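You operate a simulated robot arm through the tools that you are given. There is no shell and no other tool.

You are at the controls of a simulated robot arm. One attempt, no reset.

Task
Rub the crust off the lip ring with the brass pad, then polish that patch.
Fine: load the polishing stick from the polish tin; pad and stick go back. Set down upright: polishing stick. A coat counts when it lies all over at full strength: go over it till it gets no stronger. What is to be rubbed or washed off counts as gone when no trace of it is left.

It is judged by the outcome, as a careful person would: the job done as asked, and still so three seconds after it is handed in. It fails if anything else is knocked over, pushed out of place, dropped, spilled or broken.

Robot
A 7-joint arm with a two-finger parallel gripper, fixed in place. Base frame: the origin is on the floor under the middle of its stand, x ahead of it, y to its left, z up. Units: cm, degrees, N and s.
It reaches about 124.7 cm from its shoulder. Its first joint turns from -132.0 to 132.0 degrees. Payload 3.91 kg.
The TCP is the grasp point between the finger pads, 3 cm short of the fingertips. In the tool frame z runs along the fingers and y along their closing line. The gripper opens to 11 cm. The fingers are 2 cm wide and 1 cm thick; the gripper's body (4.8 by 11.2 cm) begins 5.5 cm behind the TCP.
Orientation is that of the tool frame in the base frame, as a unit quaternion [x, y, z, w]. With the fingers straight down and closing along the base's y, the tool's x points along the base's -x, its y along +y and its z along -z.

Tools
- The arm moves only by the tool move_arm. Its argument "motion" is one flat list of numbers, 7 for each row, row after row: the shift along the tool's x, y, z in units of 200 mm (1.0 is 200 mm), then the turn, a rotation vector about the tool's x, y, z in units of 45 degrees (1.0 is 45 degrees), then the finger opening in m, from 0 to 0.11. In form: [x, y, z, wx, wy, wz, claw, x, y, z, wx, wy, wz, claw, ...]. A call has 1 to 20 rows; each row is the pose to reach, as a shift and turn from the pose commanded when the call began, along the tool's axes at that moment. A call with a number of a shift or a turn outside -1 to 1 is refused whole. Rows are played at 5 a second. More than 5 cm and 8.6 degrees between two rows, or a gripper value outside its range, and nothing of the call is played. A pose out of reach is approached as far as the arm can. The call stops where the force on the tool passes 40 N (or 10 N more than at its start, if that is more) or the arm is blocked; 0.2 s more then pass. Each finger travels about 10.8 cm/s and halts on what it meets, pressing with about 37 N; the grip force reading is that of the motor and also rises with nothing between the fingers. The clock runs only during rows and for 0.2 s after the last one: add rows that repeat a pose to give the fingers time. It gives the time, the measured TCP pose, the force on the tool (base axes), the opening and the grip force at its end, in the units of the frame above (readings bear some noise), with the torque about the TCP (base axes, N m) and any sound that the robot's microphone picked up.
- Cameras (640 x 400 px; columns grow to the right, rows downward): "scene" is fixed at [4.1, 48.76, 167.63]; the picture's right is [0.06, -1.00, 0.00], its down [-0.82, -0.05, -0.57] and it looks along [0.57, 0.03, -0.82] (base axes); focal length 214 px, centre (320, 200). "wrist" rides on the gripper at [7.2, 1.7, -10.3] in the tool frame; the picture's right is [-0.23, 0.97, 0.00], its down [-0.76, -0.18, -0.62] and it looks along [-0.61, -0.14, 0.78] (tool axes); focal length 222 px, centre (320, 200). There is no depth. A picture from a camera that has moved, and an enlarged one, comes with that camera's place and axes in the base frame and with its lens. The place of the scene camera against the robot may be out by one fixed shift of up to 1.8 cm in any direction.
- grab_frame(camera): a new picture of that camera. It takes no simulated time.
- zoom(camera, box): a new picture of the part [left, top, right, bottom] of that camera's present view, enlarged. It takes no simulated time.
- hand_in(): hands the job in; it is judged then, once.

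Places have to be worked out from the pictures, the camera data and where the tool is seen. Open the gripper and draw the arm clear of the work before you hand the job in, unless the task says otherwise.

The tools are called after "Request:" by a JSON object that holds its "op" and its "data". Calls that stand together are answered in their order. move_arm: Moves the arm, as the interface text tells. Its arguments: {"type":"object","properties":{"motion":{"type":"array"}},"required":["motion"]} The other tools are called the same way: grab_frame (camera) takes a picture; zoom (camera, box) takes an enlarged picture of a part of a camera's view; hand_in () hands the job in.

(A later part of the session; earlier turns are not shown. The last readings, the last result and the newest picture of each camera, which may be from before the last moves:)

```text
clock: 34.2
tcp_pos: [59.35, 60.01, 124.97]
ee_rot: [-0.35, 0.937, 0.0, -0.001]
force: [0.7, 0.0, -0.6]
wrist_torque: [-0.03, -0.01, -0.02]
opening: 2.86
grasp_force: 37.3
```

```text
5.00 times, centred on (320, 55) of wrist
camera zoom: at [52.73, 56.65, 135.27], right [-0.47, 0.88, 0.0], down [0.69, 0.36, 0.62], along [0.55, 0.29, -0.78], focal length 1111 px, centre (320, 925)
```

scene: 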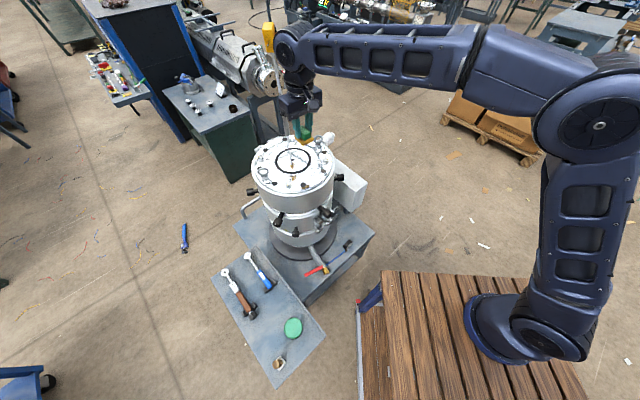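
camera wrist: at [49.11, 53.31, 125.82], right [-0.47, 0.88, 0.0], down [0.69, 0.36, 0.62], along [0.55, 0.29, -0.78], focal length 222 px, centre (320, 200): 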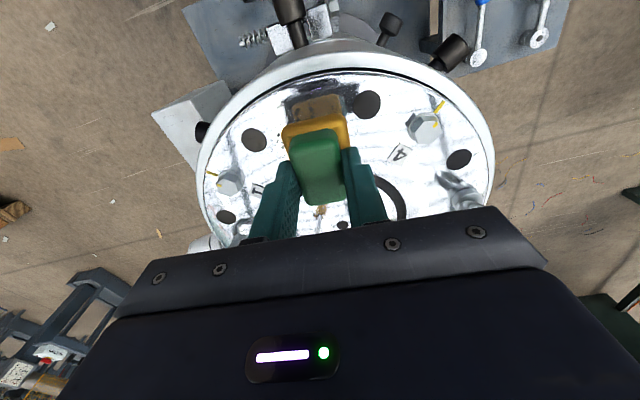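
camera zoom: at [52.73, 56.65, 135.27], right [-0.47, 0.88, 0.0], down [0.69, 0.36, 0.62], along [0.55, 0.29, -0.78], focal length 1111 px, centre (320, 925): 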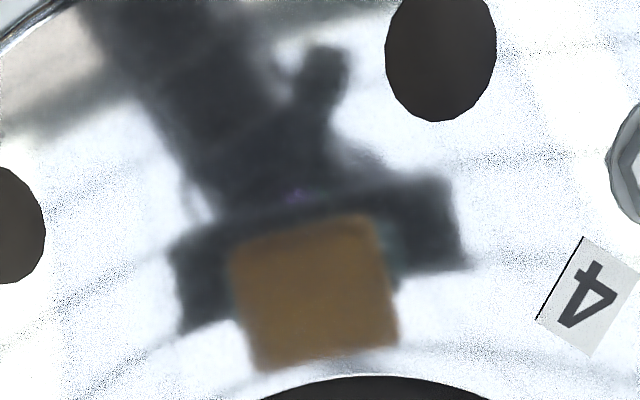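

One more tight look exactly over the former speck area.

Request:
{"op": "zoom", "data": {"camera": "scene", "box": [294, 163, 326, 187]}}

```text
16.00 times, centred on (310, 175) of scene
camera zoom: at [4.1, 48.76, 167.63], right [0.06, -1.0, 0.0], down [-0.82, -0.05, -0.57], along [0.57, 0.03, -0.82], focal length 3432 px, centre (480, 600)
```

zoom: 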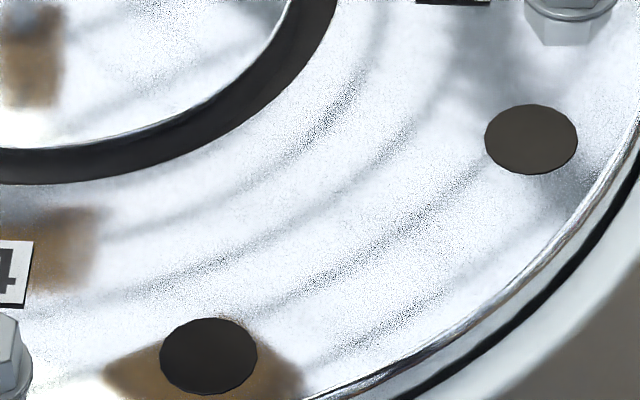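

It looks entirely clean, but for safety against an invisible residue I make one more light pass over the area.

Request:
{"op": "move_arm", "data": {"motion": [0.15, 0, 0.2, 0, 0, 0, 0.01, 0.25, 0, 0.4, 0, 0, 0, 0.01, 0.25, 0, 0.53, 0, 0, 0, 0.01, 0.25, 0, 0.58, 0, 0, 0, 0.01, 0.25, 0, 0.59, 0, 0, 0, 0.01, 0.25, 0, 0.597, 0, 0, 0, 0.01, 0.25, 0, 0.597, 0, 0, 0, 0.01]}}

```text
clock: 35.8
tcp_pos: [55.78, 56.47, 112.9]
ee_rot: [-0.35, 0.937, 0.001, 0.0]
force: [1.8, 0.2, -0.6]
wrist_torque: [0.01, -0.01, 0.01]
opening: 2.89
grasp_force: 37.9
```

Request:
{"op": "move_arm", "data": {"motion": [0, 0, 0.003, 0, 0, 0, 0.01, 0, 0, 0.005, 0, 0, 0, 0.01, 0, 0, 0.005, 0, 0, 0, 0.01]}}

```text
clock: 36.6
tcp_pos: [55.77, 56.49, 112.78]
ee_rot: [-0.35, 0.937, 0.001, 0.001]
force: [2.7, -1.0, 16.6]
wrist_torque: [-0.12, -0.02, 0.01]
opening: 2.88
grasp_force: 37.0
```

Contact at ~15 N; second raster with slightly shifted lanes.

Request:
{"op": "move_arm", "data": {"motion": [0, 0.06, -0.001, 0, 0, 0, 0.01, 0.03, 0.13, -0.001, 0, 0, 0, 0.01, 0.08, 0.13, -0.001, 0, 0, 0, 0.01, 0.08, 0.065, -0.001, 0, 0, 0, 0.01, 0.08, 0, -0.001, 0, 0, 0, 0.01, 0.08, -0.065, -0.001, 0, 0, 0, 0.01, 0.08, -0.13, -0.001, 0, 0, 0, 0.01, 0.03, -0.13, -0.001, 0, 0, 0, 0.01, 0.03, -0.065, -0.001, 0, 0, 0, 0.01, 0.03, 0, -0.001, 0, 0, 0, 0.01, 0.03, 0.065, -0.001, 0, 0, 0, 0.01, 0, 0.13, -0.001, 0, 0, 0, 0.01, -0.06, 0.13, -0.001, 0, 0, 0, 0.01, -0.06, 0.065, -0.001, 0, 0, 0, 0.01, -0.06, 0, -0.001, 0, 0, 0, 0.01, -0.06, -0.065, -0.001, 0, 0, 0, 0.01, -0.06, -0.13, -0.001, 0, 0, 0, 0.01, -0.02, -0.13, -0.001, 0, 0, 0, 0.01, -0.01, -0.06, -0.001, 0, 0, 0, 0.01, 0, 0, -0.001, 0, 0, 0, 0.01]}}

Request:
{"op": "zoom", "data": {"camera": "scene", "box": [285, 150, 345, 195]}}

```text
clock: 40.8
tcp_pos: [55.66, 56.81, 112.79]
ee_rot: [-0.349, 0.937, 0.0, 0.0]
force: [0.8, 0.2, -0.8]
wrist_torque: [0.01, 0.05, -0.03]
opening: 2.88
grasp_force: 37.4
```

```text
8.89 times, centred on (315, 172) of scene
camera zoom: at [4.1, 48.76, 167.63], right [0.06, -1.0, 0.0], down [-0.82, -0.05, -0.57], along [0.57, 0.03, -0.82], focal length 1906 px, centre (364, 444)
```

zoom: 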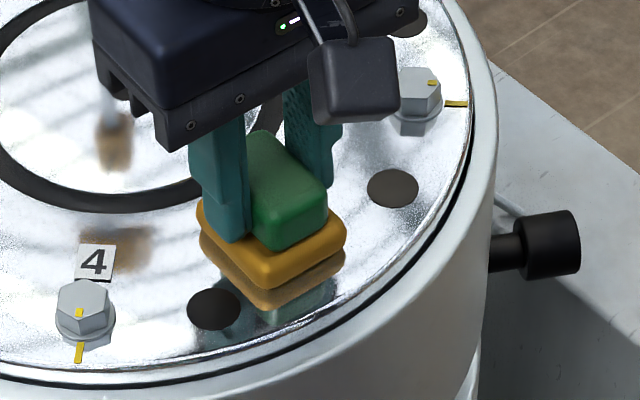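

The patch is rubbed clean. I lift up and carry the pad back toward its place on the tray.

Request:
{"op": "move_arm", "data": {"motion": [0, 0, -0.1, 0, 0, 0, 0.01, 0, 0, -0.3, 0, 0, 0, 0.01, 0, 0, -0.5, 0, 0, 0, 0.01, 0, 0, -0.71, 0, 0, 0, 0.01]}}

Request:
{"op": "zoom", "data": {"camera": "scene", "box": [294, 163, 326, 187]}}

Request:
{"op": "move_arm", "data": {"motion": [0.1105, 0.1791, 0, 0, 0, 0, 0.01, 0.2211, 0.3583, 0, 0, 0, 0, 0.01, 0.3316, 0.5374, 0, 0, 0, 0, 0.01, 0.4422, 0.7165, 0, 0, 0, 0, 0.01]}}

Request:
{"op": "move_arm", "data": {"motion": [0.1105, 0.1791, 0, 0, 0, 0, 0.01, 0.2211, 0.3583, 0, 0, 0, 0, 0.01, 0.3316, 0.5374, 0, 0, 0, 0, 0.01, 0.4422, 0.7165, 0, 0, 0, 0, 0.01]}}

Request:
{"op": "move_arm", "data": {"motion": [0.1105, 0.1791, 0, 0, 0, 0, 0.01, 0.2211, 0.3583, 0, 0, 0, 0, 0.01, 0.3316, 0.5374, 0, 0, 0, 0, 0.01, 0.4422, 0.7165, 0, 0, 0, 0, 0.01, 0.4422, 0.7165, 0, 0, 0, 0, 0.01]}}

```text
clock: 41.8
tcp_pos: [55.8, 56.51, 126.96]
ee_rot: [-0.349, 0.937, 0.0, -0.001]
force: [0.1, 0.0, 0.5]
wrist_torque: [-0.01, 0.03, 0.0]
opening: 2.85
grasp_force: 36.5
```

```text
16.00 times, centred on (310, 175) of scene
camera zoom: at [4.1, 48.76, 167.63], right [0.06, -1.0, 0.0], down [-0.82, -0.05, -0.57], along [0.57, 0.03, -0.82], focal length 3432 px, centre (480, 600)
```

zoom: 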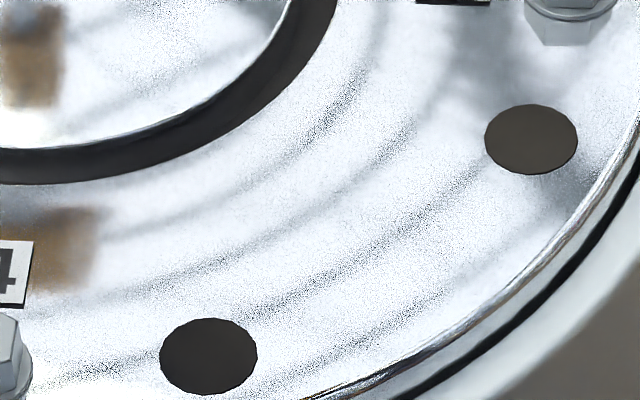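

```text
clock: 42.8
tcp_pos: [39.88, 61.38, 126.88]
ee_rot: [-0.349, 0.937, 0.0, 0.0]
force: [0.1, -0.6, -0.4]
wrist_torque: [0.03, 0.07, -0.01]
opening: 2.89
grasp_force: 37.1
```

```text
clock: 43.8
tcp_pos: [23.52, 66.89, 126.7]
ee_rot: [-0.35, 0.937, 0.0, -0.001]
force: [-0.2, 0.7, -0.8]
wrist_torque: [0.04, 0.03, 0.04]
opening: 2.88
grasp_force: 36.9
```

```text
clock: 45.0
tcp_pos: [7.49, 71.77, 126.85]
ee_rot: [-0.349, 0.937, 0.0, 0.0]
force: [-0.5, -0.2, 0.3]
wrist_torque: [0.0, 0.0, -0.01]
opening: 2.88
grasp_force: 36.9
```

Above the pad's original spot. Descending in stages.

Request:
{"op": "move_arm", "data": {"motion": [0, 0, 0.2, 0, 0, 0, 0.01, 0, 0, 0.4, 0, 0, 0, 0.01, 0, 0, 0.6, 0, 0, 0, 0.01, 0, 0, 0.8, 0, 0, 0, 0.01, 0, 0, 1.0, 0, 0, 0, 0.01]}}

Request:
{"op": "move_arm", "data": {"motion": [0, 0, 0.2, 0, 0, 0, 0.01, 0, 0, 0.4, 0, 0, 0, 0.01, 0, 0, 0.6, 0, 0, 0, 0.01, 0, 0, 0.8, 0, 0, 0, 0.01, 0, 0, 1.0, 0, 0, 0, 0.01]}}

Request:
{"op": "move_arm", "data": {"motion": [0, 0, 0.15, 0, 0, 0, 0.01, 0, 0, 0.3, 0, 0, 0, 0.01, 0, 0, 0.45, 0, 0, 0, 0.01, 0, 0, 0.6, 0, 0, 0, 0.01, 0, 0, 0.65, 0, 0, 0, 0.01, 0, 0, 0.65, 0, 0, 0, 0.01]}}

Request:
{"op": "grab_frame", "data": {"camera": "wrist"}}

```text
clock: 46.2
tcp_pos: [7.34, 71.73, 106.92]
ee_rot: [-0.35, 0.937, 0.0, -0.001]
force: [-0.8, -0.3, -1.2]
wrist_torque: [0.02, -0.01, -0.01]
opening: 2.89
grasp_force: 36.5
```

```text
clock: 47.4
tcp_pos: [7.64, 71.61, 87.03]
ee_rot: [-0.35, 0.937, 0.0, 0.0]
force: [0.5, -0.1, 0.0]
wrist_torque: [-0.01, 0.0, -0.01]
opening: 2.9
grasp_force: 37.2
```

```text
clock: 48.8
tcp_pos: [7.68, 71.67, 73.91]
ee_rot: [-0.349, 0.937, 0.0, 0.0]
force: [-0.2, 0.2, 0.9]
wrist_torque: [0.01, 0.04, -0.01]
opening: 2.89
grasp_force: 36.7
```

```text
taken
camera wrist: at [1.03, 68.26, 84.28], right [-0.47, 0.88, 0.0], down [0.69, 0.36, 0.62], along [0.55, 0.29, -0.78], focal length 222 px, centre (320, 200)
```

wrist: 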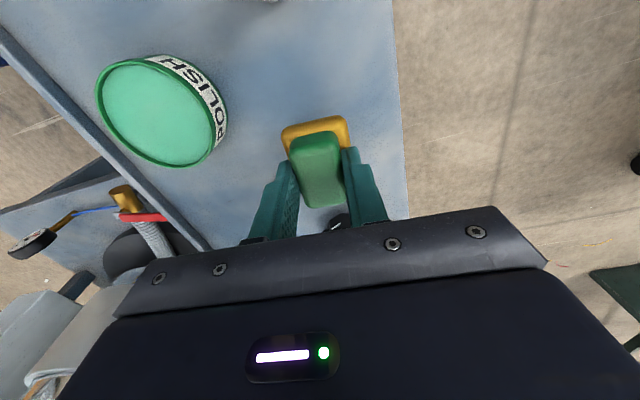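

I correct 0.25 cm sideways and lower to just above the tray, then in fine steps to contact.

Request:
{"op": "move_arm", "data": {"motion": [-0.007, 0.012, 0.06, 0, 0, 0, 0.01, -0.007, 0.012, 0.11, 0, 0, 0, 0.01, -0.007, 0.012, 0.135, 0, 0, 0, 0.01, -0.007, 0.012, 0.14, 0, 0, 0, 0.01]}}

Request:
{"op": "move_arm", "data": {"motion": [0, 0, 0.005, 0, 0, 0, 0.01, 0, 0, 0.01, 0, 0, 0, 0.01]}}

```text
clock: 49.8
tcp_pos: [7.45, 72.0, 71.08]
ee_rot: [-0.349, 0.937, 0.0, -0.001]
force: [0.0, 0.2, -0.3]
wrist_torque: [0.01, 0.0, -0.04]
opening: 2.86
grasp_force: 36.6
```

```text
clock: 50.4
tcp_pos: [7.57, 71.96, 70.89]
ee_rot: [-0.349, 0.937, 0.0, -0.001]
force: [0.0, -1.0, -0.7]
wrist_torque: [0.0, -0.01, -0.02]
opening: 2.89
grasp_force: 37.1
```

Request:
{"op": "move_arm", "data": {"motion": [0, 0, 0.005, 0, 0, 0, 0.01, 0, 0, 0.005, 0, 0, 0, 0.01]}}

Request:
{"op": "move_arm", "data": {"motion": [0, 0, 0.004, 0, 0, 0, 0.01, 0, 0, 0.004, 0, 0, 0, 0.01]}}

```text
clock: 51.0
tcp_pos: [7.65, 72.06, 70.86]
ee_rot: [-0.35, 0.937, 0.0, 0.0]
force: [0.0, -0.3, -0.5]
wrist_torque: [0.0, 0.03, -0.02]
opening: 2.89
grasp_force: 36.5
```

```text
clock: 51.6
tcp_pos: [7.6, 71.9, 70.79]
ee_rot: [-0.349, 0.937, 0.0, 0.0]
force: [1.5, 0.2, -0.9]
wrist_torque: [0.0, -0.02, 0.03]
opening: 2.88
grasp_force: 36.9
```

Request:
{"op": "move_arm", "data": {"motion": [0, 0, 0.004, 0, 0, 0, 0.01, 0, 0, 0.004, 0, 0, 0, 0.01]}}

Request:
{"op": "move_arm", "data": {"motion": [0, 0, 0.004, 0, 0, 0, 0.01, 0, 0, 0.004, 0, 0, 0, 0.01]}}

Request:
{"op": "zoom", "data": {"camera": "wrist", "box": [220, 60, 420, 220]}}

```text
clock: 52.2
tcp_pos: [7.57, 71.9, 70.79]
ee_rot: [-0.35, 0.937, 0.0, 0.0]
force: [1.0, -2.0, 9.3]
wrist_torque: [-0.06, -0.09, 0.0]
opening: 2.92
grasp_force: 37.3
```

```text
clock: 52.8
tcp_pos: [7.43, 72.05, 70.74]
ee_rot: [-0.349, 0.937, 0.001, 0.001]
force: [3.1, -1.1, 27.3]
wrist_torque: [-0.08, -0.15, 0.0]
opening: 2.87
grasp_force: 37.2
```

```text
2.50 times, centred on (320, 140) of wrist
camera zoom: at [0.88, 68.63, 81.11], right [-0.47, 0.88, 0.0], down [0.69, 0.36, 0.62], along [0.55, 0.29, -0.78], focal length 555 px, centre (320, 350)
```

zoom: 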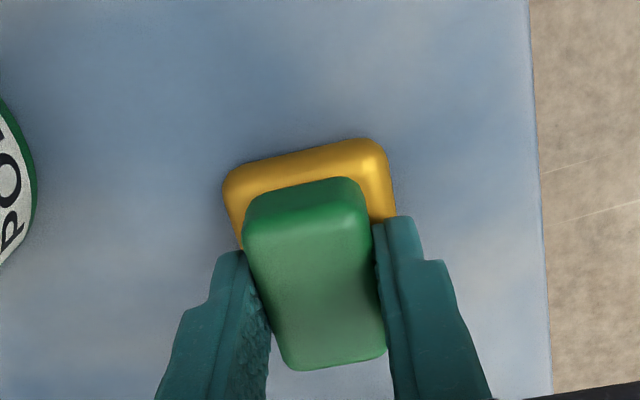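

The pad is on the tray (force rose). I relieve the pressure slightly, open to 6 cm and rise.

Request:
{"op": "move_arm", "data": {"motion": [0, 0, -0.005, 0, 0, 0, 0.01, 0, 0, -0.005, 0, 0, 0, 0.03, 0, 0, -0.005, 0, 0, 0, 0.045, 0, 0, -0.005, 0, 0, 0, 0.06, 0, 0, -0.005, 0, 0, 0, 0.06, 0, 0, -0.1, 0, 0, 0, 0.06, 0, 0, -0.25, 0, 0, 0, 0.06, 0, 0, -0.45, 0, 0, 0, 0.06]}}

Request:
{"op": "grab_frame", "data": {"camera": "wrist"}}

Request:
{"op": "zoom", "data": {"camera": "wrist", "box": [220, 40, 420, 200]}}

```text
clock: 54.6
tcp_pos: [7.67, 72.09, 79.57]
ee_rot: [-0.35, 0.937, -0.001, 0.0]
force: [0.5, 0.2, 0.7]
wrist_torque: [0.01, -0.01, 0.03]
opening: 6.03
grasp_force: 0.1
```

```text
taken
camera wrist: at [0.97, 68.74, 89.97], right [-0.47, 0.88, 0.0], down [0.69, 0.37, 0.62], along [0.55, 0.29, -0.78], focal length 222 px, centre (320, 200)
```

wrist: 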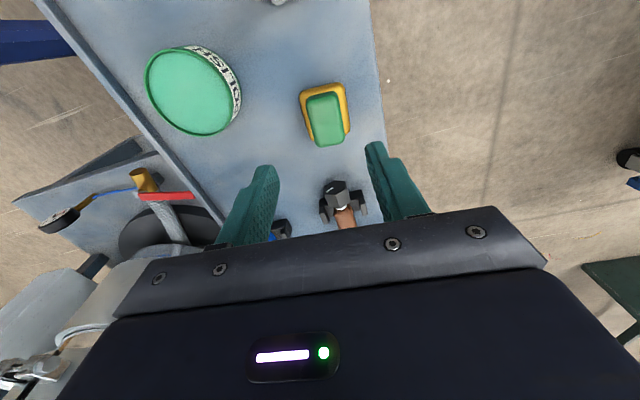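

```text
2.50 times, centred on (320, 120) of wrist
camera zoom: at [0.97, 68.74, 89.97], right [-0.47, 0.88, 0.0], down [0.69, 0.37, 0.62], along [0.55, 0.29, -0.78], focal length 555 px, centre (320, 400)
```

zoom: 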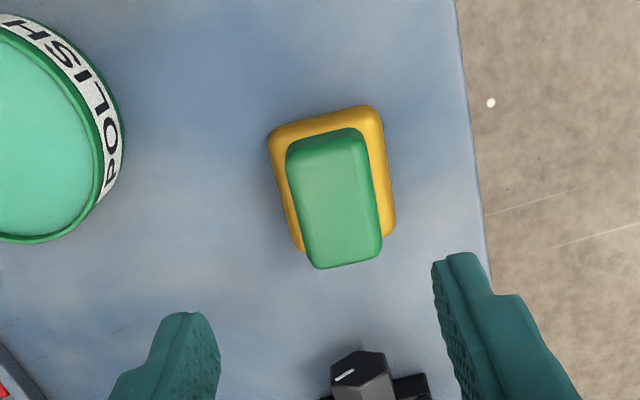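

The pad stands back in its place. Now I rise and move over the wooden polishing stick (≈(-0.35, 64.8)), keeping the fingertips above its top at z≈75.

Request:
{"op": "move_arm", "data": {"motion": [0, 0, -0.15, 0, 0, 0, 0.06, 0.1, 0, -0.27, 0, 0, 0, 0.06, 0.3, -0.007, -0.27, 0, 0, 0, 0.06, 0.45, -0.014, -0.27, 0, 0, 0, 0.06, 0.542, -0.014, -0.27, 0, 0, 0, 0.06, 0.542, -0.014, -0.27, 0, 0, 0, 0.06]}}

Request:
{"op": "grab_frame", "data": {"camera": "wrist"}}

Request:
{"op": "zoom", "data": {"camera": "wrist", "box": [220, 40, 420, 200]}}

```text
clock: 56.0
tcp_pos: [-0.48, 64.48, 85.03]
ee_rot: [-0.349, 0.937, 0.0, 0.0]
force: [0.2, -1.3, 0.4]
wrist_torque: [-0.01, 0.01, -0.01]
opening: 6.01
grasp_force: 0.0
```

```text
taken
camera wrist: at [-7.11, 61.19, 95.32], right [-0.47, 0.88, 0.0], down [0.69, 0.36, 0.62], along [0.55, 0.29, -0.78], focal length 222 px, centre (320, 200)
```

wrist: 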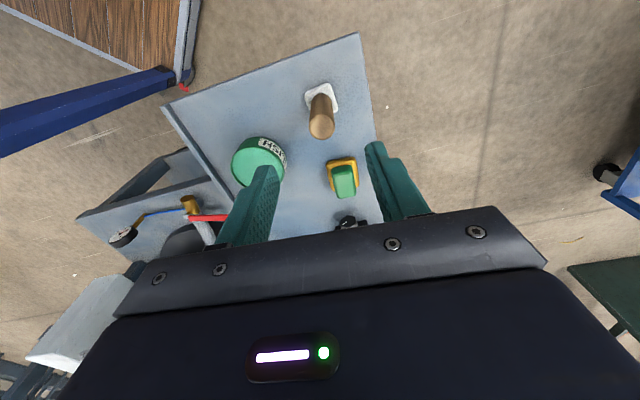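

```text
2.50 times, centred on (320, 120) of wrist
camera zoom: at [-7.11, 61.19, 95.32], right [-0.47, 0.88, 0.0], down [0.69, 0.36, 0.62], along [0.55, 0.29, -0.78], focal length 555 px, centre (320, 400)
```

zoom: 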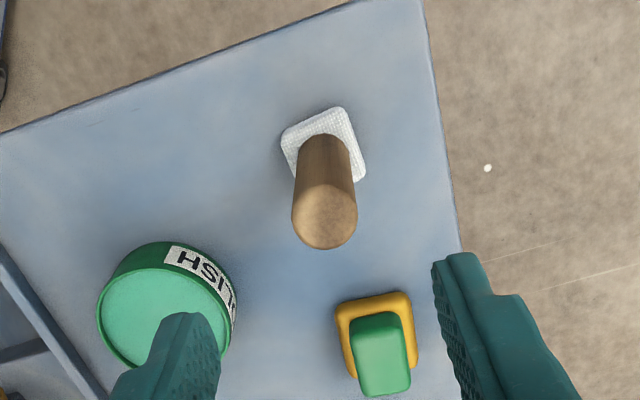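

The stick's dowel (≈2.4 cm thick) is almost centred under the TCP. I correct slightly and descend around it to TCP z≈72.5.

Request:
{"op": "move_arm", "data": {"motion": [-0.007, 0.003, 0.15, 0, 0, 0, 0.06, -0.0135, 0.006, 0.3, 0, 0, 0, 0.06, -0.0135, 0.006, 0.45, 0, 0, 0, 0.06, -0.0135, 0.006, 0.58, 0, 0, 0, 0.06, -0.0135, 0.006, 0.6265, 0, 0, 0, 0.06, -0.0135, 0.006, 0.6265, 0, 0, 0, 0.06]}}

Request:
{"op": "zoom", "data": {"camera": "wrist", "box": [220, 60, 420, 220]}}

```text
clock: 57.4
tcp_pos: [-0.49, 64.91, 72.45]
ee_rot: [-0.349, 0.937, -0.001, 0.0]
force: [-1.1, -0.4, -0.4]
wrist_torque: [0.02, 0.0, -0.01]
opening: 5.99
grasp_force: 0.0
```

```text
2.50 times, centred on (320, 140) of wrist
camera zoom: at [-7.09, 61.62, 82.87], right [-0.47, 0.88, 0.0], down [0.69, 0.36, 0.62], along [0.55, 0.29, -0.78], focal length 555 px, centre (320, 350)
```

zoom: 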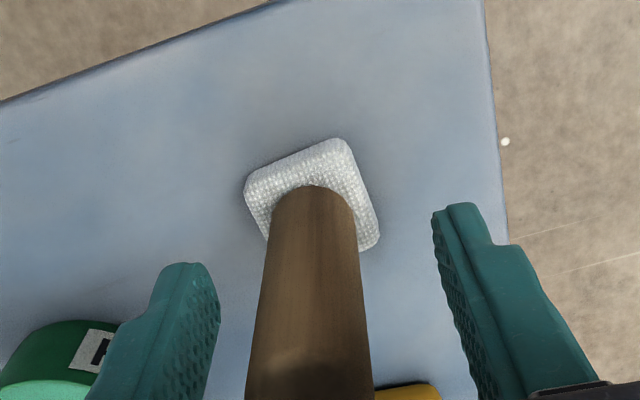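

The dowel is ~0.24 cm off centre toward the left finger; I shift that amount, then close.

Request:
{"op": "move_arm", "data": {"motion": [0, -0.006, 0, 0, 0, 0, 0.06, 0, -0.012, 0, 0, 0, 0, 0.06, 0, -0.012, 0, 0, 0, 0, 0.04, 0, -0.012, 0, 0, 0, 0, 0.03, 0, -0.012, 0, 0, 0, 0, 0.02, 0, -0.012, 0, 0, 0, 0, 0.01, 0, -0.012, 0, 0, 0, 0, 0.01]}}

Request:
{"op": "zoom", "data": {"camera": "wrist", "box": [220, 60, 420, 220]}}

```text
clock: 59.0
tcp_pos: [-0.3, 64.68, 72.54]
ee_rot: [-0.349, 0.937, 0.0, 0.0]
force: [1.2, 0.4, 0.9]
wrist_torque: [-0.05, -0.04, -0.02]
opening: 2.36
grasp_force: 36.7
```

```text
2.50 times, centred on (320, 140) of wrist
camera zoom: at [-6.87, 61.42, 82.87], right [-0.47, 0.88, 0.0], down [0.69, 0.36, 0.62], along [0.55, 0.29, -0.78], focal length 555 px, centre (320, 350)
```

zoom: 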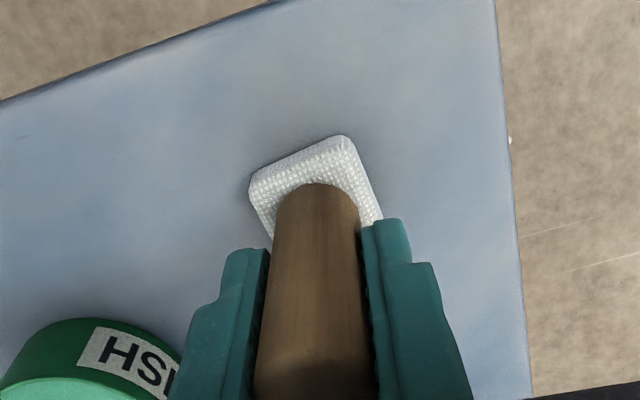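

Gripped at 2.36 cm. I lift the stick straight up 10 cm and move it over the tin.

Request:
{"op": "move_arm", "data": {"motion": [0, 0, -0.05, 0, 0, 0, 0.01, 0, 0, -0.2, 0, 0, 0, 0.01, 0, 0, -0.4, 0, 0, 0, 0.01, 0, 0, -0.55, 0, 0, 0, 0.01, -0.09, -0.16, -0.55, 0, 0, 0, 0.01, -0.18, -0.32, -0.55, 0, 0, 0, 0.01, -0.27, -0.46, -0.55, 0, 0, 0, 0.01, -0.289, -0.495, -0.55, 0, 0, 0, 0.01, -0.289, -0.495, -0.55, 0, 0, 0, 0.01]}}

Request:
{"op": "grab_frame", "data": {"camera": "wrist"}}

Request:
{"op": "zoom", "data": {"camera": "wrist", "box": [220, 40, 420, 200]}}

Request:
{"op": "zoom", "data": {"camera": "scene", "box": [220, 270, 340, 390]}}

```text
clock: 61.0
tcp_pos: [10.61, 60.87, 83.59]
ee_rot: [-0.35, 0.937, 0.001, 0.0]
force: [1.5, -0.1, -0.5]
wrist_torque: [-0.03, -0.01, -0.01]
opening: 2.28
grasp_force: 37.2
```

```text
taken
camera wrist: at [3.94, 57.61, 93.82], right [-0.47, 0.88, 0.0], down [0.69, 0.36, 0.62], along [0.55, 0.29, -0.78], focal length 222 px, centre (320, 200)
```

wrist: 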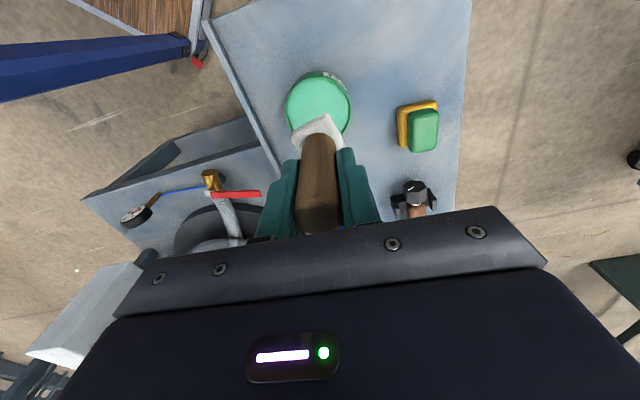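

```text
2.50 times, centred on (320, 120) of wrist
camera zoom: at [3.94, 57.61, 93.82], right [-0.47, 0.88, 0.0], down [0.69, 0.36, 0.62], along [0.55, 0.29, -0.78], focal length 555 px, centre (320, 400)
```

zoom: 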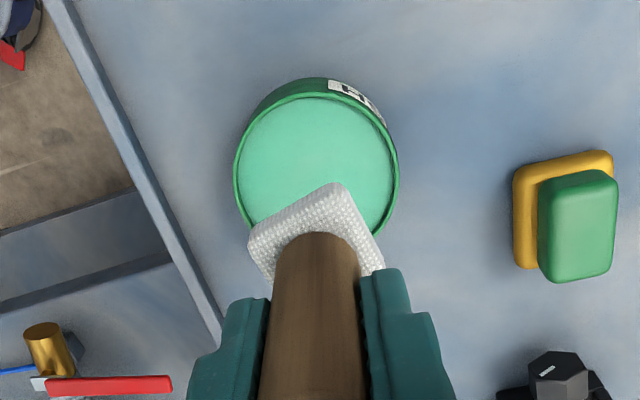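

```text
3.33 times, centred on (280, 330) of scene
camera zoom: at [4.1, 48.76, 167.63], right [0.06, -1.0, 0.0], down [-0.82, -0.05, -0.57], along [0.57, 0.03, -0.82], focal length 715 px, centre (453, -233)
```

zoom: 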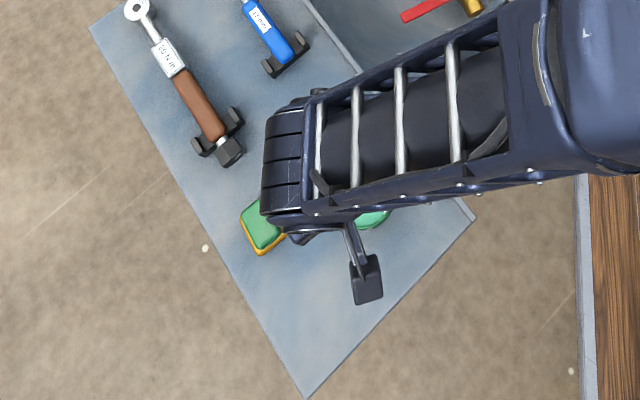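

The stick hangs nearly centred over the tin. I shift 0.3 cm and lower toward the paste, slowly.

Request:
{"op": "move_arm", "data": {"motion": [-0.008, -0.003, 0.1, 0, 0, 0, 0.01, -0.015, -0.005, 0.2, 0, 0, 0, 0.01, -0.015, -0.005, 0.3, 0, 0, 0, 0.01, -0.015, -0.005, 0.34, 0, 0, 0, 0.01, -0.015, -0.005, 0.34, 0, 0, 0, 0.01]}}

Request:
{"op": "grab_frame", "data": {"camera": "wrist"}}

Request:
{"op": "zoom", "data": {"camera": "wrist", "box": [240, 60, 400, 190]}}

```text
clock: 62.2
tcp_pos: [10.88, 61.17, 76.73]
ee_rot: [-0.35, 0.937, 0.001, 0.0]
force: [0.7, -0.1, -1.3]
wrist_torque: [0.01, 0.02, 0.01]
opening: 2.29
grasp_force: 37.2
```

```text
taken
camera wrist: at [4.25, 57.84, 87.1], right [-0.47, 0.88, 0.0], down [0.69, 0.36, 0.62], along [0.55, 0.29, -0.78], focal length 222 px, centre (320, 200)
```

wrist: 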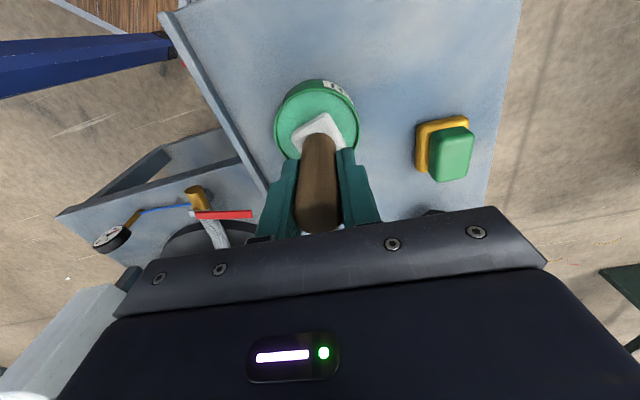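

```text
3.08 times, centred on (320, 125) of wrist
camera zoom: at [4.25, 57.84, 87.1], right [-0.47, 0.88, 0.0], down [0.69, 0.36, 0.62], along [0.55, 0.29, -0.78], focal length 684 px, centre (320, 431)
```

zoom: 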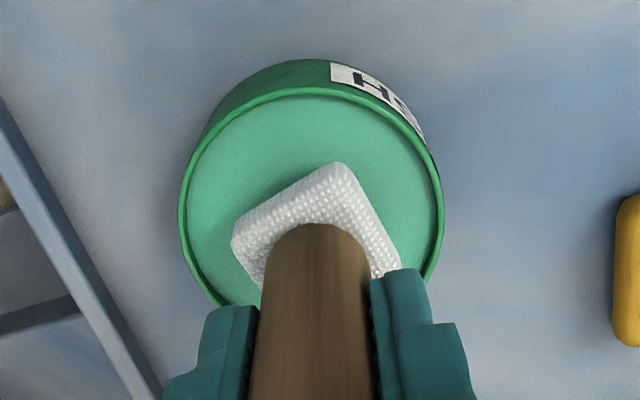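

The felt is ~0.35 cm off the tin's centre; I correct and lower in small steps into the paste.

Request:
{"op": "move_arm", "data": {"motion": [0.0175, -0.003, 0.02, 0, 0, 0, 0.01, 0.0175, -0.003, 0.04, 0, 0, 0, 0.01, 0.0175, -0.003, 0.05, 0, 0, 0, 0.01]}}

Request:
{"op": "move_arm", "data": {"motion": [0, 0, 0.0075, 0, 0, 0, 0.01, 0, 0, 0.015, 0, 0, 0, 0.01]}}

Request:
{"op": "move_arm", "data": {"motion": [0, 0, 0.0075, 0, 0, 0, 0.01, 0, 0, 0.01, 0, 0, 0, 0.01]}}

```text
clock: 63.0
tcp_pos: [10.61, 60.93, 75.76]
ee_rot: [-0.35, 0.937, 0.0, 0.0]
force: [0.2, -0.1, -1.2]
wrist_torque: [0.01, 0.02, 0.02]
opening: 2.28
grasp_force: 36.4
```

```text
clock: 63.6
tcp_pos: [10.77, 61.01, 75.56]
ee_rot: [-0.349, 0.937, 0.002, 0.0]
force: [0.6, -2.6, 32.7]
wrist_torque: [-0.11, -0.05, -0.29]
opening: 2.3
grasp_force: 36.8
```

```text
clock: 64.2
tcp_pos: [10.68, 61.06, 75.36]
ee_rot: [-0.349, 0.937, 0.001, 0.001]
force: [0.6, 3.3, 31.4]
wrist_torque: [0.07, -0.04, -0.27]
opening: 2.28
grasp_force: 36.9
```

Contact reached (~32 N, a bit hard; the stick slid slightly in the grip). I relieve the pressure and look.

Request:
{"op": "move_arm", "data": {"motion": [0, 0, -0.005, 0, 0, 0, 0.01, 0, 0, -0.007, 0, 0, 0, 0.01]}}

Request:
{"op": "zoom", "data": {"camera": "wrist", "box": [240, 60, 400, 190]}}

```text
clock: 64.8
tcp_pos: [10.57, 60.99, 75.25]
ee_rot: [-0.35, 0.937, -0.001, 0.0]
force: [0.1, 7.3, 20.0]
wrist_torque: [0.34, 0.01, -0.08]
opening: 2.29
grasp_force: 37.3
```

```text
3.08 times, centred on (320, 125) of wrist
camera zoom: at [4.05, 57.58, 85.66], right [-0.47, 0.88, 0.0], down [0.69, 0.36, 0.62], along [0.55, 0.29, -0.78], focal length 684 px, centre (320, 431)
```

zoom: 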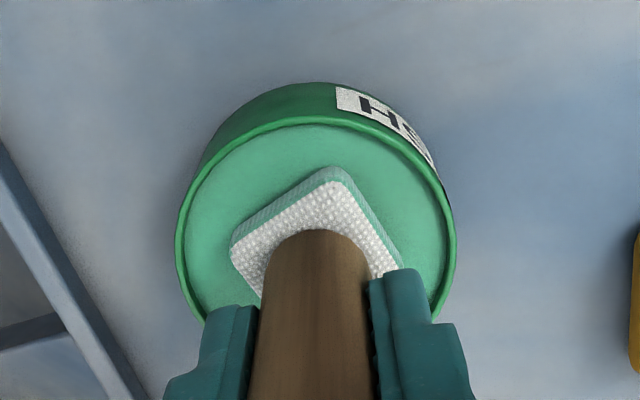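

The felt's lower edge has turned green – it's loaded. I hold a moment, then lift out and look at it.

Request:
{"op": "move_arm", "data": {"motion": [0, 0, -0.003, 0, 0, 0, 0.01, 0, 0, -0.003, 0, 0, 0, 0.01, 0, 0, -0.02, 0, 0, 0, 0.01, 0, 0, -0.1, 0, 0, 0, 0.01, 0, 0, -0.25, 0, 0, 0, 0.01, 0, 0, -0.45, 0, 0, 0, 0.01]}}

Request:
{"op": "grab_frame", "data": {"camera": "wrist"}}

Request:
{"op": "zoom", "data": {"camera": "wrist", "box": [240, 60, 400, 190]}}

```text
clock: 66.2
tcp_pos: [10.41, 60.55, 84.32]
ee_rot: [-0.349, 0.937, -0.001, 0.0]
force: [0.1, 0.5, -0.5]
wrist_torque: [0.01, 0.05, 0.0]
opening: 2.28
grasp_force: 37.2
```

```text
taken
camera wrist: at [3.95, 57.32, 94.64], right [-0.47, 0.88, 0.0], down [0.69, 0.37, 0.62], along [0.55, 0.29, -0.78], focal length 222 px, centre (320, 200)
```

wrist: 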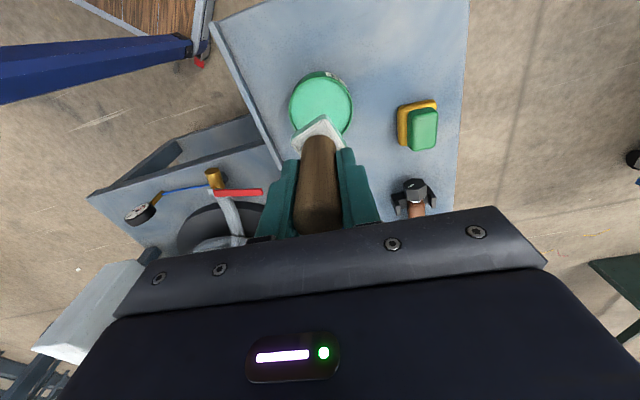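

```text
3.08 times, centred on (320, 125) of wrist
camera zoom: at [3.95, 57.32, 94.64], right [-0.47, 0.88, 0.0], down [0.69, 0.37, 0.62], along [0.55, 0.29, -0.78], focal length 684 px, centre (320, 431)
```

zoom: 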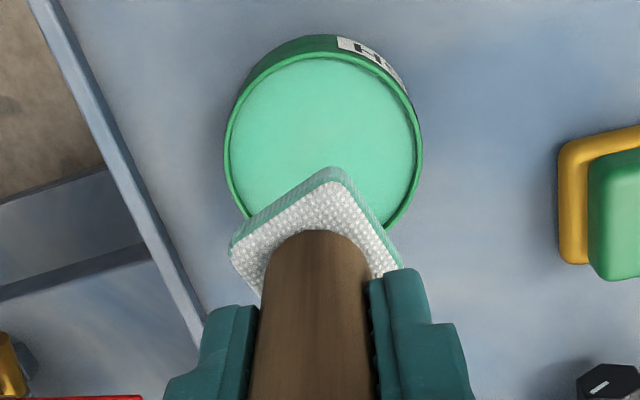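

Stick loaded and the tin undisturbed. Now I raise it and carry it across to above the patch.

Request:
{"op": "move_arm", "data": {"motion": [0, 0, -0.2, 0, 0, 0, 0.01, 0, 0, -0.4, 0, 0, 0, 0.01, 0, 0, -0.6, 0, 0, 0, 0.01, 0, 0, -0.8, 0, 0, 0, 0.01, 0, 0, -1.0, 0, 0, 0, 0.01]}}

Request:
{"op": "move_arm", "data": {"motion": [0, 0, -0.2, 0, 0, 0, 0.01, 0, 0, -0.4, 0, 0, 0, 0.01, 0, 0, -0.6, 0, 0, 0, 0.01, 0, 0, -0.8, 0, 0, 0, 0.01, 0, 0, -1.0, 0, 0, 0, 0.01]}}

Request:
{"op": "move_arm", "data": {"motion": [-0.131, -0.137, -0.05, 0, 0, 0, 0.01, -0.262, -0.273, -0.1, 0, 0, 0, 0.01, -0.393, -0.41, -0.15, 0, 0, 0, 0.01, -0.5235, -0.5467, -0.15, 0, 0, 0, 0.01]}}

Request:
{"op": "move_arm", "data": {"motion": [-0.131, -0.137, 0, 0, 0, 0, 0.01, -0.262, -0.273, 0, 0, 0, 0, 0.01, -0.393, -0.41, 0, 0, 0, 0, 0.01, -0.5235, -0.5467, 0, 0, 0, 0, 0.01]}}

Request:
{"op": "move_arm", "data": {"motion": [-0.131, -0.137, 0, 0, 0, 0, 0.01, -0.262, -0.273, 0, 0, 0, 0, 0.01, -0.393, -0.41, 0, 0, 0, 0, 0.01, -0.5235, -0.5467, 0, 0, 0, 0, 0.01, -0.5235, -0.5467, 0, 0, 0, 0, 0.01]}}

Request:
{"op": "grab_frame", "data": {"camera": "wrist"}}

```text
clock: 67.4
tcp_pos: [10.63, 61.0, 104.22]
ee_rot: [-0.349, 0.937, 0.0, -0.001]
force: [1.4, 0.4, -0.4]
wrist_torque: [-0.01, 0.01, 0.03]
opening: 2.28
grasp_force: 37.1
```

```text
clock: 68.6
tcp_pos: [10.58, 60.96, 124.19]
ee_rot: [-0.349, 0.937, 0.0, 0.0]
force: [-0.3, 0.9, -1.1]
wrist_torque: [0.0, 0.01, 0.0]
opening: 2.26
grasp_force: 37.0
```

```text
clock: 69.6
tcp_pos: [25.51, 59.43, 127.59]
ee_rot: [-0.35, 0.937, 0.0, 0.0]
force: [-0.9, -0.6, -0.7]
wrist_torque: [-0.05, -0.04, 0.0]
opening: 2.27
grasp_force: 36.9
```

```text
clock: 70.6
tcp_pos: [40.82, 58.02, 127.4]
ee_rot: [-0.35, 0.937, 0.0, 0.0]
force: [-1.3, 0.4, -1.5]
wrist_torque: [-0.03, -0.04, 0.01]
opening: 2.24
grasp_force: 36.9
```

```text
clock: 71.8
tcp_pos: [55.92, 56.78, 127.26]
ee_rot: [-0.349, 0.937, 0.001, 0.0]
force: [-0.6, 0.9, -0.5]
wrist_torque: [0.03, -0.02, -0.03]
opening: 2.28
grasp_force: 36.5
```

```text
taken
camera wrist: at [49.26, 53.32, 137.56], right [-0.47, 0.88, 0.0], down [0.69, 0.36, 0.62], along [0.55, 0.29, -0.78], focal length 222 px, centre (320, 200)
```

wrist: 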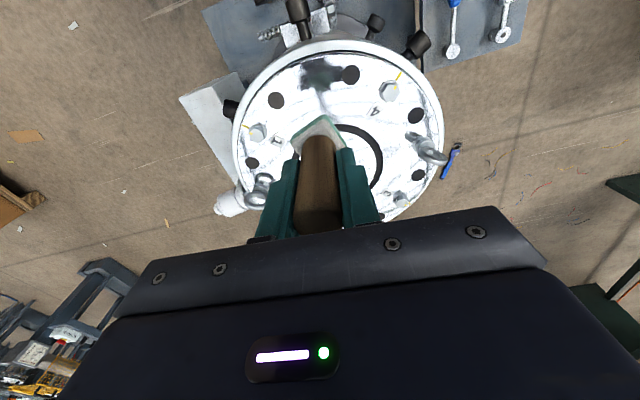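

I'm over the patch with the loaded stick. Lowering to just above the lid (expected contact at TCP z≈114.3).

Request:
{"op": "move_arm", "data": {"motion": [0, 0, 0.2, 0, 0, 0, 0.01, 0, 0, 0.4, 0, 0, 0, 0.01, 0, 0, 0.55, 0, 0, 0, 0.01, 0, 0, 0.61, 0, 0, 0, 0.01, 0, 0, 0.61, 0, 0, 0, 0.01]}}

Request:
{"op": "zoom", "data": {"camera": "scene", "box": [275, 140, 355, 200]}}

Request:
{"op": "zoom", "data": {"camera": "wrist", "box": [220, 40, 420, 200]}}

```text
clock: 73.0
tcp_pos: [55.98, 56.88, 115.09]
ee_rot: [-0.349, 0.937, 0.0, 0.001]
force: [-0.3, 1.1, -0.6]
wrist_torque: [0.01, 0.0, -0.01]
opening: 2.27
grasp_force: 37.1
```

```text
6.67 times, centred on (315, 170) of scene
camera zoom: at [4.1, 48.76, 167.63], right [0.06, -1.0, 0.0], down [-0.82, -0.05, -0.57], along [0.57, 0.03, -0.82], focal length 1430 px, centre (353, 400)
```

zoom: 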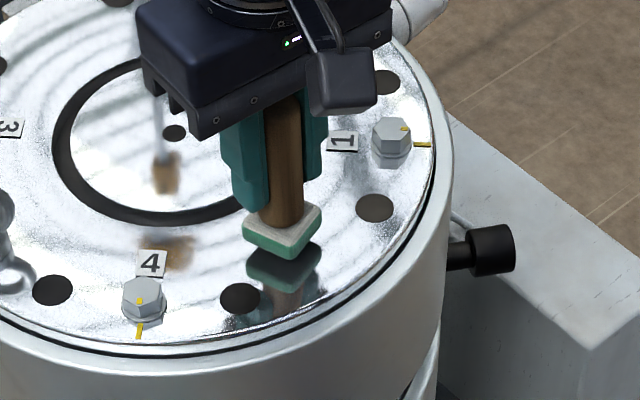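

```text
2.50 times, centred on (320, 120) of wrist
camera zoom: at [49.32, 53.49, 125.47], right [-0.47, 0.88, 0.0], down [0.69, 0.36, 0.62], along [0.55, 0.29, -0.78], focal length 555 px, centre (320, 400)
```

zoom: 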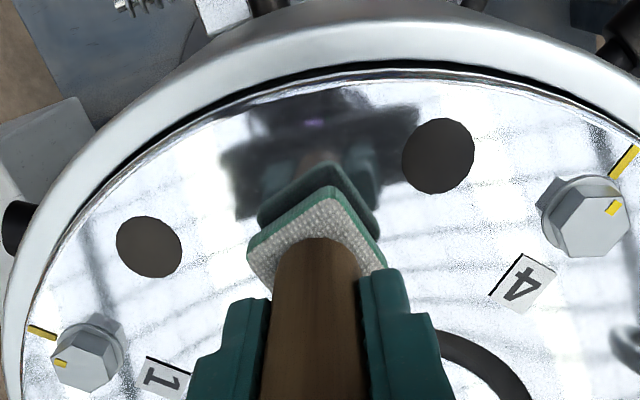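

Gap of roughly 0.5–0.8 cm. Fine steps down to contact.

Request:
{"op": "move_arm", "data": {"motion": [0, 0, 0.01, 0, 0, 0, 0.01, 0, 0, 0.02, 0, 0, 0, 0.01]}}

Request:
{"op": "move_arm", "data": {"motion": [0, 0, 0.005, 0, 0, 0, 0.01, 0, 0, 0.01, 0, 0, 0, 0.01]}}

Request:
{"op": "move_arm", "data": {"motion": [0, 0, 0.005, 0, 0, 0, 0.01, 0, 0, 0.005, 0, 0, 0, 0.01]}}

```text
clock: 73.6
tcp_pos: [55.84, 56.84, 114.63]
ee_rot: [-0.35, 0.937, 0.0, 0.0]
force: [-0.6, 0.2, -0.9]
wrist_torque: [0.0, -0.01, 0.03]
opening: 2.26
grasp_force: 36.6
```

```text
clock: 74.2
tcp_pos: [56.02, 56.7, 114.47]
ee_rot: [-0.35, 0.937, -0.001, -0.001]
force: [0.3, 0.2, -0.4]
wrist_torque: [0.01, -0.04, 0.01]
opening: 2.25
grasp_force: 37.4
```

```text
clock: 74.8
tcp_pos: [55.92, 56.64, 114.35]
ee_rot: [-0.35, 0.937, -0.001, -0.001]
force: [0.4, -0.1, -1.7]
wrist_torque: [0.01, -0.01, 0.01]
opening: 2.29
grasp_force: 37.4
```

Request:
{"op": "move_arm", "data": {"motion": [0, 0, 0.005, 0, 0, 0, 0.01, 0, 0, 0.005, 0, 0, 0, 0.01]}}

Request:
{"op": "move_arm", "data": {"motion": [0, 0, 0.004, 0, 0, 0, 0.01, 0, 0, 0.004, 0, 0, 0, 0.01]}}

Request:
{"op": "move_arm", "data": {"motion": [0, 0, 0.004, 0, 0, 0, 0.01, 0, 0, 0.004, 0, 0, 0, 0.01]}}

```text
clock: 75.4
tcp_pos: [55.92, 56.67, 114.29]
ee_rot: [-0.349, 0.937, 0.001, 0.0]
force: [-0.2, 0.1, -1.1]
wrist_torque: [0.02, 0.02, 0.03]
opening: 2.26
grasp_force: 37.4
```

```text
clock: 76.0
tcp_pos: [55.97, 56.67, 114.37]
ee_rot: [-0.349, 0.937, 0.0, 0.0]
force: [0.0, -1.6, 4.7]
wrist_torque: [-0.11, 0.06, -0.01]
opening: 2.23
grasp_force: 37.2
```

```text
clock: 76.6
tcp_pos: [55.89, 56.7, 114.27]
ee_rot: [-0.35, 0.937, 0.0, 0.0]
force: [1.3, -1.0, 18.8]
wrist_torque: [-0.25, 0.15, 0.04]
opening: 2.28
grasp_force: 37.0
```

Contact made (~19 N). I ease slightly and start polishing strokes along the middle lane.

Request:
{"op": "move_arm", "data": {"motion": [0, 0.05, -0.002, 0, 0, 0, 0.01, 0, 0.1, -0.002, 0, 0, 0, 0.01, 0, 0.15, -0.002, 0, 0, 0, 0.01, 0, 0.1, -0.002, 0, 0, 0, 0.01, 0, 0.05, -0.002, 0, 0, 0, 0.01, 0, 0, -0.002, 0, 0, 0, 0.01, 0, -0.05, -0.002, 0, 0, 0, 0.01, 0, -0.1, -0.002, 0, 0, 0, 0.01, 0, -0.15, -0.002, 0, 0, 0, 0.01, 0, -0.1, -0.002, 0, 0, 0, 0.01, 0, -0.05, -0.002, 0, 0, 0, 0.01, 0, 0, -0.002, 0, 0, 0, 0.01]}}

Request:
{"op": "zoom", "data": {"camera": "scene", "box": [285, 150, 345, 195]}}

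Request:
{"op": "zoom", "data": {"camera": "wrist", "box": [220, 40, 420, 200]}}

```text
clock: 79.2
tcp_pos: [55.98, 56.69, 114.19]
ee_rot: [-0.349, 0.937, 0.001, 0.001]
force: [6.8, -6.8, 28.1]
wrist_torque: [-0.4, -0.21, 0.02]
opening: 2.26
grasp_force: 37.7
```

```text
8.89 times, centred on (315, 172) of scene
camera zoom: at [4.1, 48.76, 167.63], right [0.06, -1.0, 0.0], down [-0.82, -0.05, -0.57], along [0.57, 0.03, -0.82], focal length 1906 px, centre (364, 444)
```

zoom: 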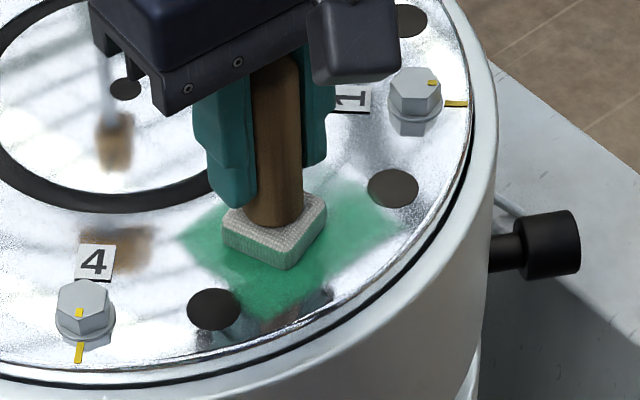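

```text
2.50 times, centred on (320, 120) of wrist
camera zoom: at [49.35, 53.34, 124.63], right [-0.47, 0.88, 0.0], down [0.69, 0.36, 0.62], along [0.55, 0.29, -0.78], focal length 555 px, centre (320, 400)
```

zoom: 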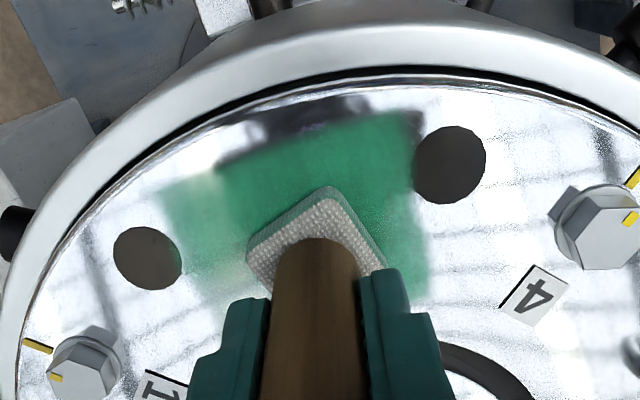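

The stroke leaves a green coat; the felt now looks mostly spent. I lift off to view the coat's extent and strength.

Request:
{"op": "move_arm", "data": {"motion": [0, 0, -0.03, 0, 0, 0, 0.01, -0.05, 0, -0.2, 0, 0, 0, 0.01, -0.15, 0, -0.4, 0, 0, 0, 0.01, -0.25, 0, -0.6, 0, 0, 0, 0.01, -0.25, 0, -0.6, 0, 0, 0, 0.01]}}

Request:
{"op": "zoom", "data": {"camera": "scene", "box": [285, 150, 345, 195]}}

Request:
{"op": "zoom", "data": {"camera": "wrist", "box": [220, 0, 420, 160]}}

```text
clock: 80.4
tcp_pos: [59.56, 59.98, 126.36]
ee_rot: [-0.349, 0.937, -0.001, 0.0]
force: [-0.9, 0.0, -0.6]
wrist_torque: [-0.01, -0.02, 0.04]
opening: 2.26
grasp_force: 37.1
```

```text
8.89 times, centred on (315, 172) of scene
camera zoom: at [4.1, 48.76, 167.63], right [0.06, -1.0, 0.0], down [-0.82, -0.05, -0.57], along [0.57, 0.03, -0.82], focal length 1906 px, centre (364, 444)
```

zoom: 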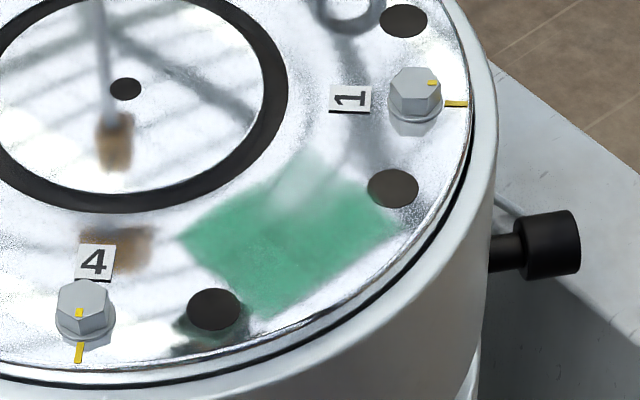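

```text
2.50 times, centred on (320, 80) of wrist
camera zoom: at [52.99, 56.72, 136.69], right [-0.47, 0.88, 0.0], down [0.69, 0.36, 0.62], along [0.55, 0.29, -0.78], focal length 555 px, centre (320, 500)
```

zoom: 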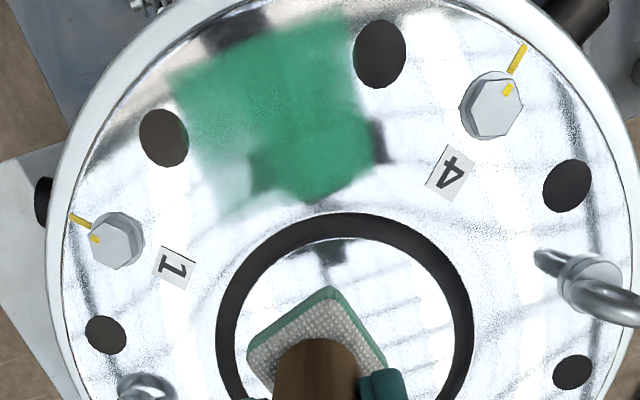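

The coat covers radially ~8–13.4 cm and tangentially −4…+3 cm, matching the crust patch; only the inner corner toward mark "1" is weak. I go back down on an inner lane.

Request:
{"op": "move_arm", "data": {"motion": [0.1, 0, 0.2, 0, 0, 0, 0.01, 0.175, 0, 0.4, 0, 0, 0, 0.01, 0.175, 0, 0.54, 0, 0, 0, 0.01, 0.175, 0, 0.585, 0, 0, 0, 0.01, 0.175, 0, 0.592, 0, 0, 0, 0.01, 0.175, 0, 0.595, 0, 0, 0, 0.01, 0.175, 0, 0.595, 0, 0, 0, 0.01]}}

```text
clock: 82.0
tcp_pos: [57.02, 57.65, 114.4]
ee_rot: [-0.35, 0.937, 0.0, 0.001]
force: [-0.1, 0.5, -0.4]
wrist_torque: [-0.01, -0.01, -0.02]
opening: 2.28
grasp_force: 36.8
```

Request:
{"op": "move_arm", "data": {"motion": [0, 0, 0.004, 0, 0, 0, 0.01, 0, 0, 0.006, 0, 0, 0, 0.01, 0, 0, 0.006, 0, 0, 0, 0.01]}}

```text
clock: 82.8
tcp_pos: [57.06, 57.74, 114.36]
ee_rot: [-0.35, 0.937, 0.0, 0.001]
force: [1.4, -0.9, 10.0]
wrist_torque: [-0.09, -0.01, 0.02]
opening: 2.27
grasp_force: 37.5
```

10 N contact on the inner lane. Strokes here, biased toward the weak corner.

Request:
{"op": "move_arm", "data": {"motion": [0, -0.05, 0, 0, 0, 0, 0.01, 0, -0.1, 0, 0, 0, 0, 0.01, 0, -0.15, 0, 0, 0, 0, 0.01, 0.01, -0.175, 0, 0, 0, 0, 0.01, 0.02, -0.12, 0, 0, 0, 0, 0.01, 0.02, -0.07, 0, 0, 0, 0, 0.01, 0.02, -0.02, 0, 0, 0, 0, 0.01, 0.02, 0.03, 0, 0, 0, 0, 0.01, 0.02, 0.08, 0, 0, 0, 0, 0.01, 0.01, 0.13, 0, 0, 0, 0, 0.01, 0, 0.08, 0, 0, 0, 0, 0.01, 0, 0.03, 0, 0, 0, 0, 0.01, 0, -0.02, 0, 0, 0, 0, 0.01, 0, -0.07, 0, 0, 0, 0, 0.01, 0, -0.12, 0, 0, 0, 0, 0.01, 0, -0.16, 0, 0, 0, 0, 0.01, 0, -0.1, 0, 0, 0, 0, 0.01, 0, -0.05, 0, 0, 0, 0, 0.01, 0, 0, 0, 0, 0, 0, 0.01]}}

Request:
{"op": "zoom", "data": {"camera": "scene", "box": [285, 150, 345, 195]}}

```text
clock: 86.8
tcp_pos: [57.08, 57.75, 114.05]
ee_rot: [-0.35, 0.937, 0.001, 0.001]
force: [7.3, -7.5, 29.1]
wrist_torque: [-0.29, -0.38, -0.01]
opening: 2.25
grasp_force: 37.5
```

```text
8.89 times, centred on (315, 172) of scene
camera zoom: at [4.1, 48.76, 167.63], right [0.06, -1.0, 0.0], down [-0.82, -0.05, -0.57], along [0.57, 0.03, -0.82], focal length 1906 px, centre (364, 444)
```

zoom: 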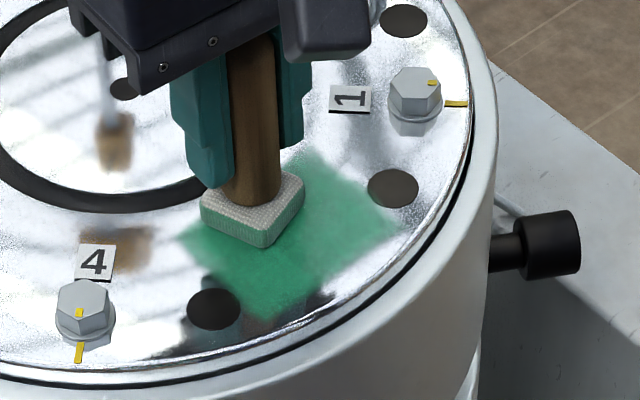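

The corner has filled in. I lift to compare the strength over the whole patch.

Request:
{"op": "move_arm", "data": {"motion": [0, 0, -0.03, 0, 0, 0, 0.01, -0.03, 0, -0.2, 0, 0, 0, 0.01, -0.1, 0, -0.4, 0, 0, 0, 0.01, -0.2, 0, -0.6, 0, 0, 0, 0.01, -0.2, 0, -0.6, 0, 0, 0, 0.01]}}

Request:
{"op": "zoom", "data": {"camera": "scene", "box": [294, 160, 330, 187]}}

Request:
{"op": "zoom", "data": {"camera": "wrist", "box": [250, 0, 370, 90]}}

```text
clock: 88.0
tcp_pos: [60.03, 60.51, 126.14]
ee_rot: [-0.349, 0.937, 0.0, 0.001]
force: [0.1, 0.7, -0.4]
wrist_torque: [0.04, -0.01, -0.02]
opening: 2.29
grasp_force: 37.0
```

```text
14.81 times, centred on (312, 174) of scene
camera zoom: at [4.1, 48.76, 167.63], right [0.06, -1.0, 0.0], down [-0.82, -0.05, -0.57], along [0.57, 0.03, -0.82], focal length 3177 px, centre (438, 593)
```

zoom: 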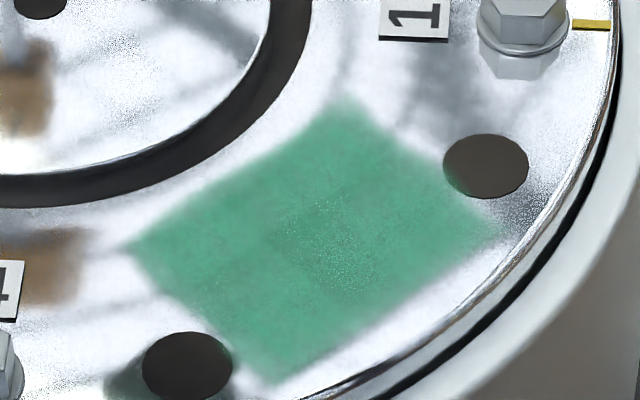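

```text
4.44 times, centred on (310, 45) of wrist
camera zoom: at [53.31, 57.18, 136.42], right [-0.47, 0.88, 0.0], down [0.69, 0.36, 0.62], along [0.55, 0.29, -0.78], focal length 987 px, centre (364, 889)
```

zoom: 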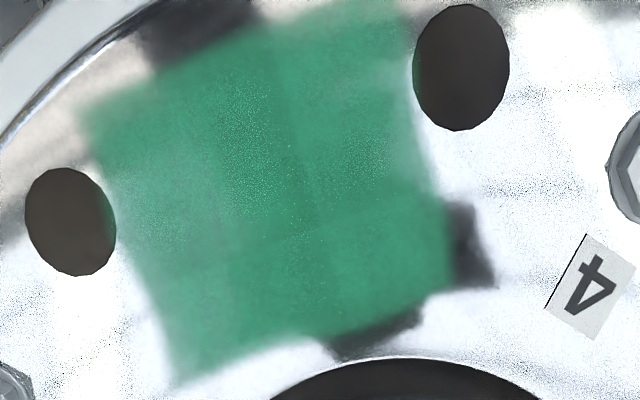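

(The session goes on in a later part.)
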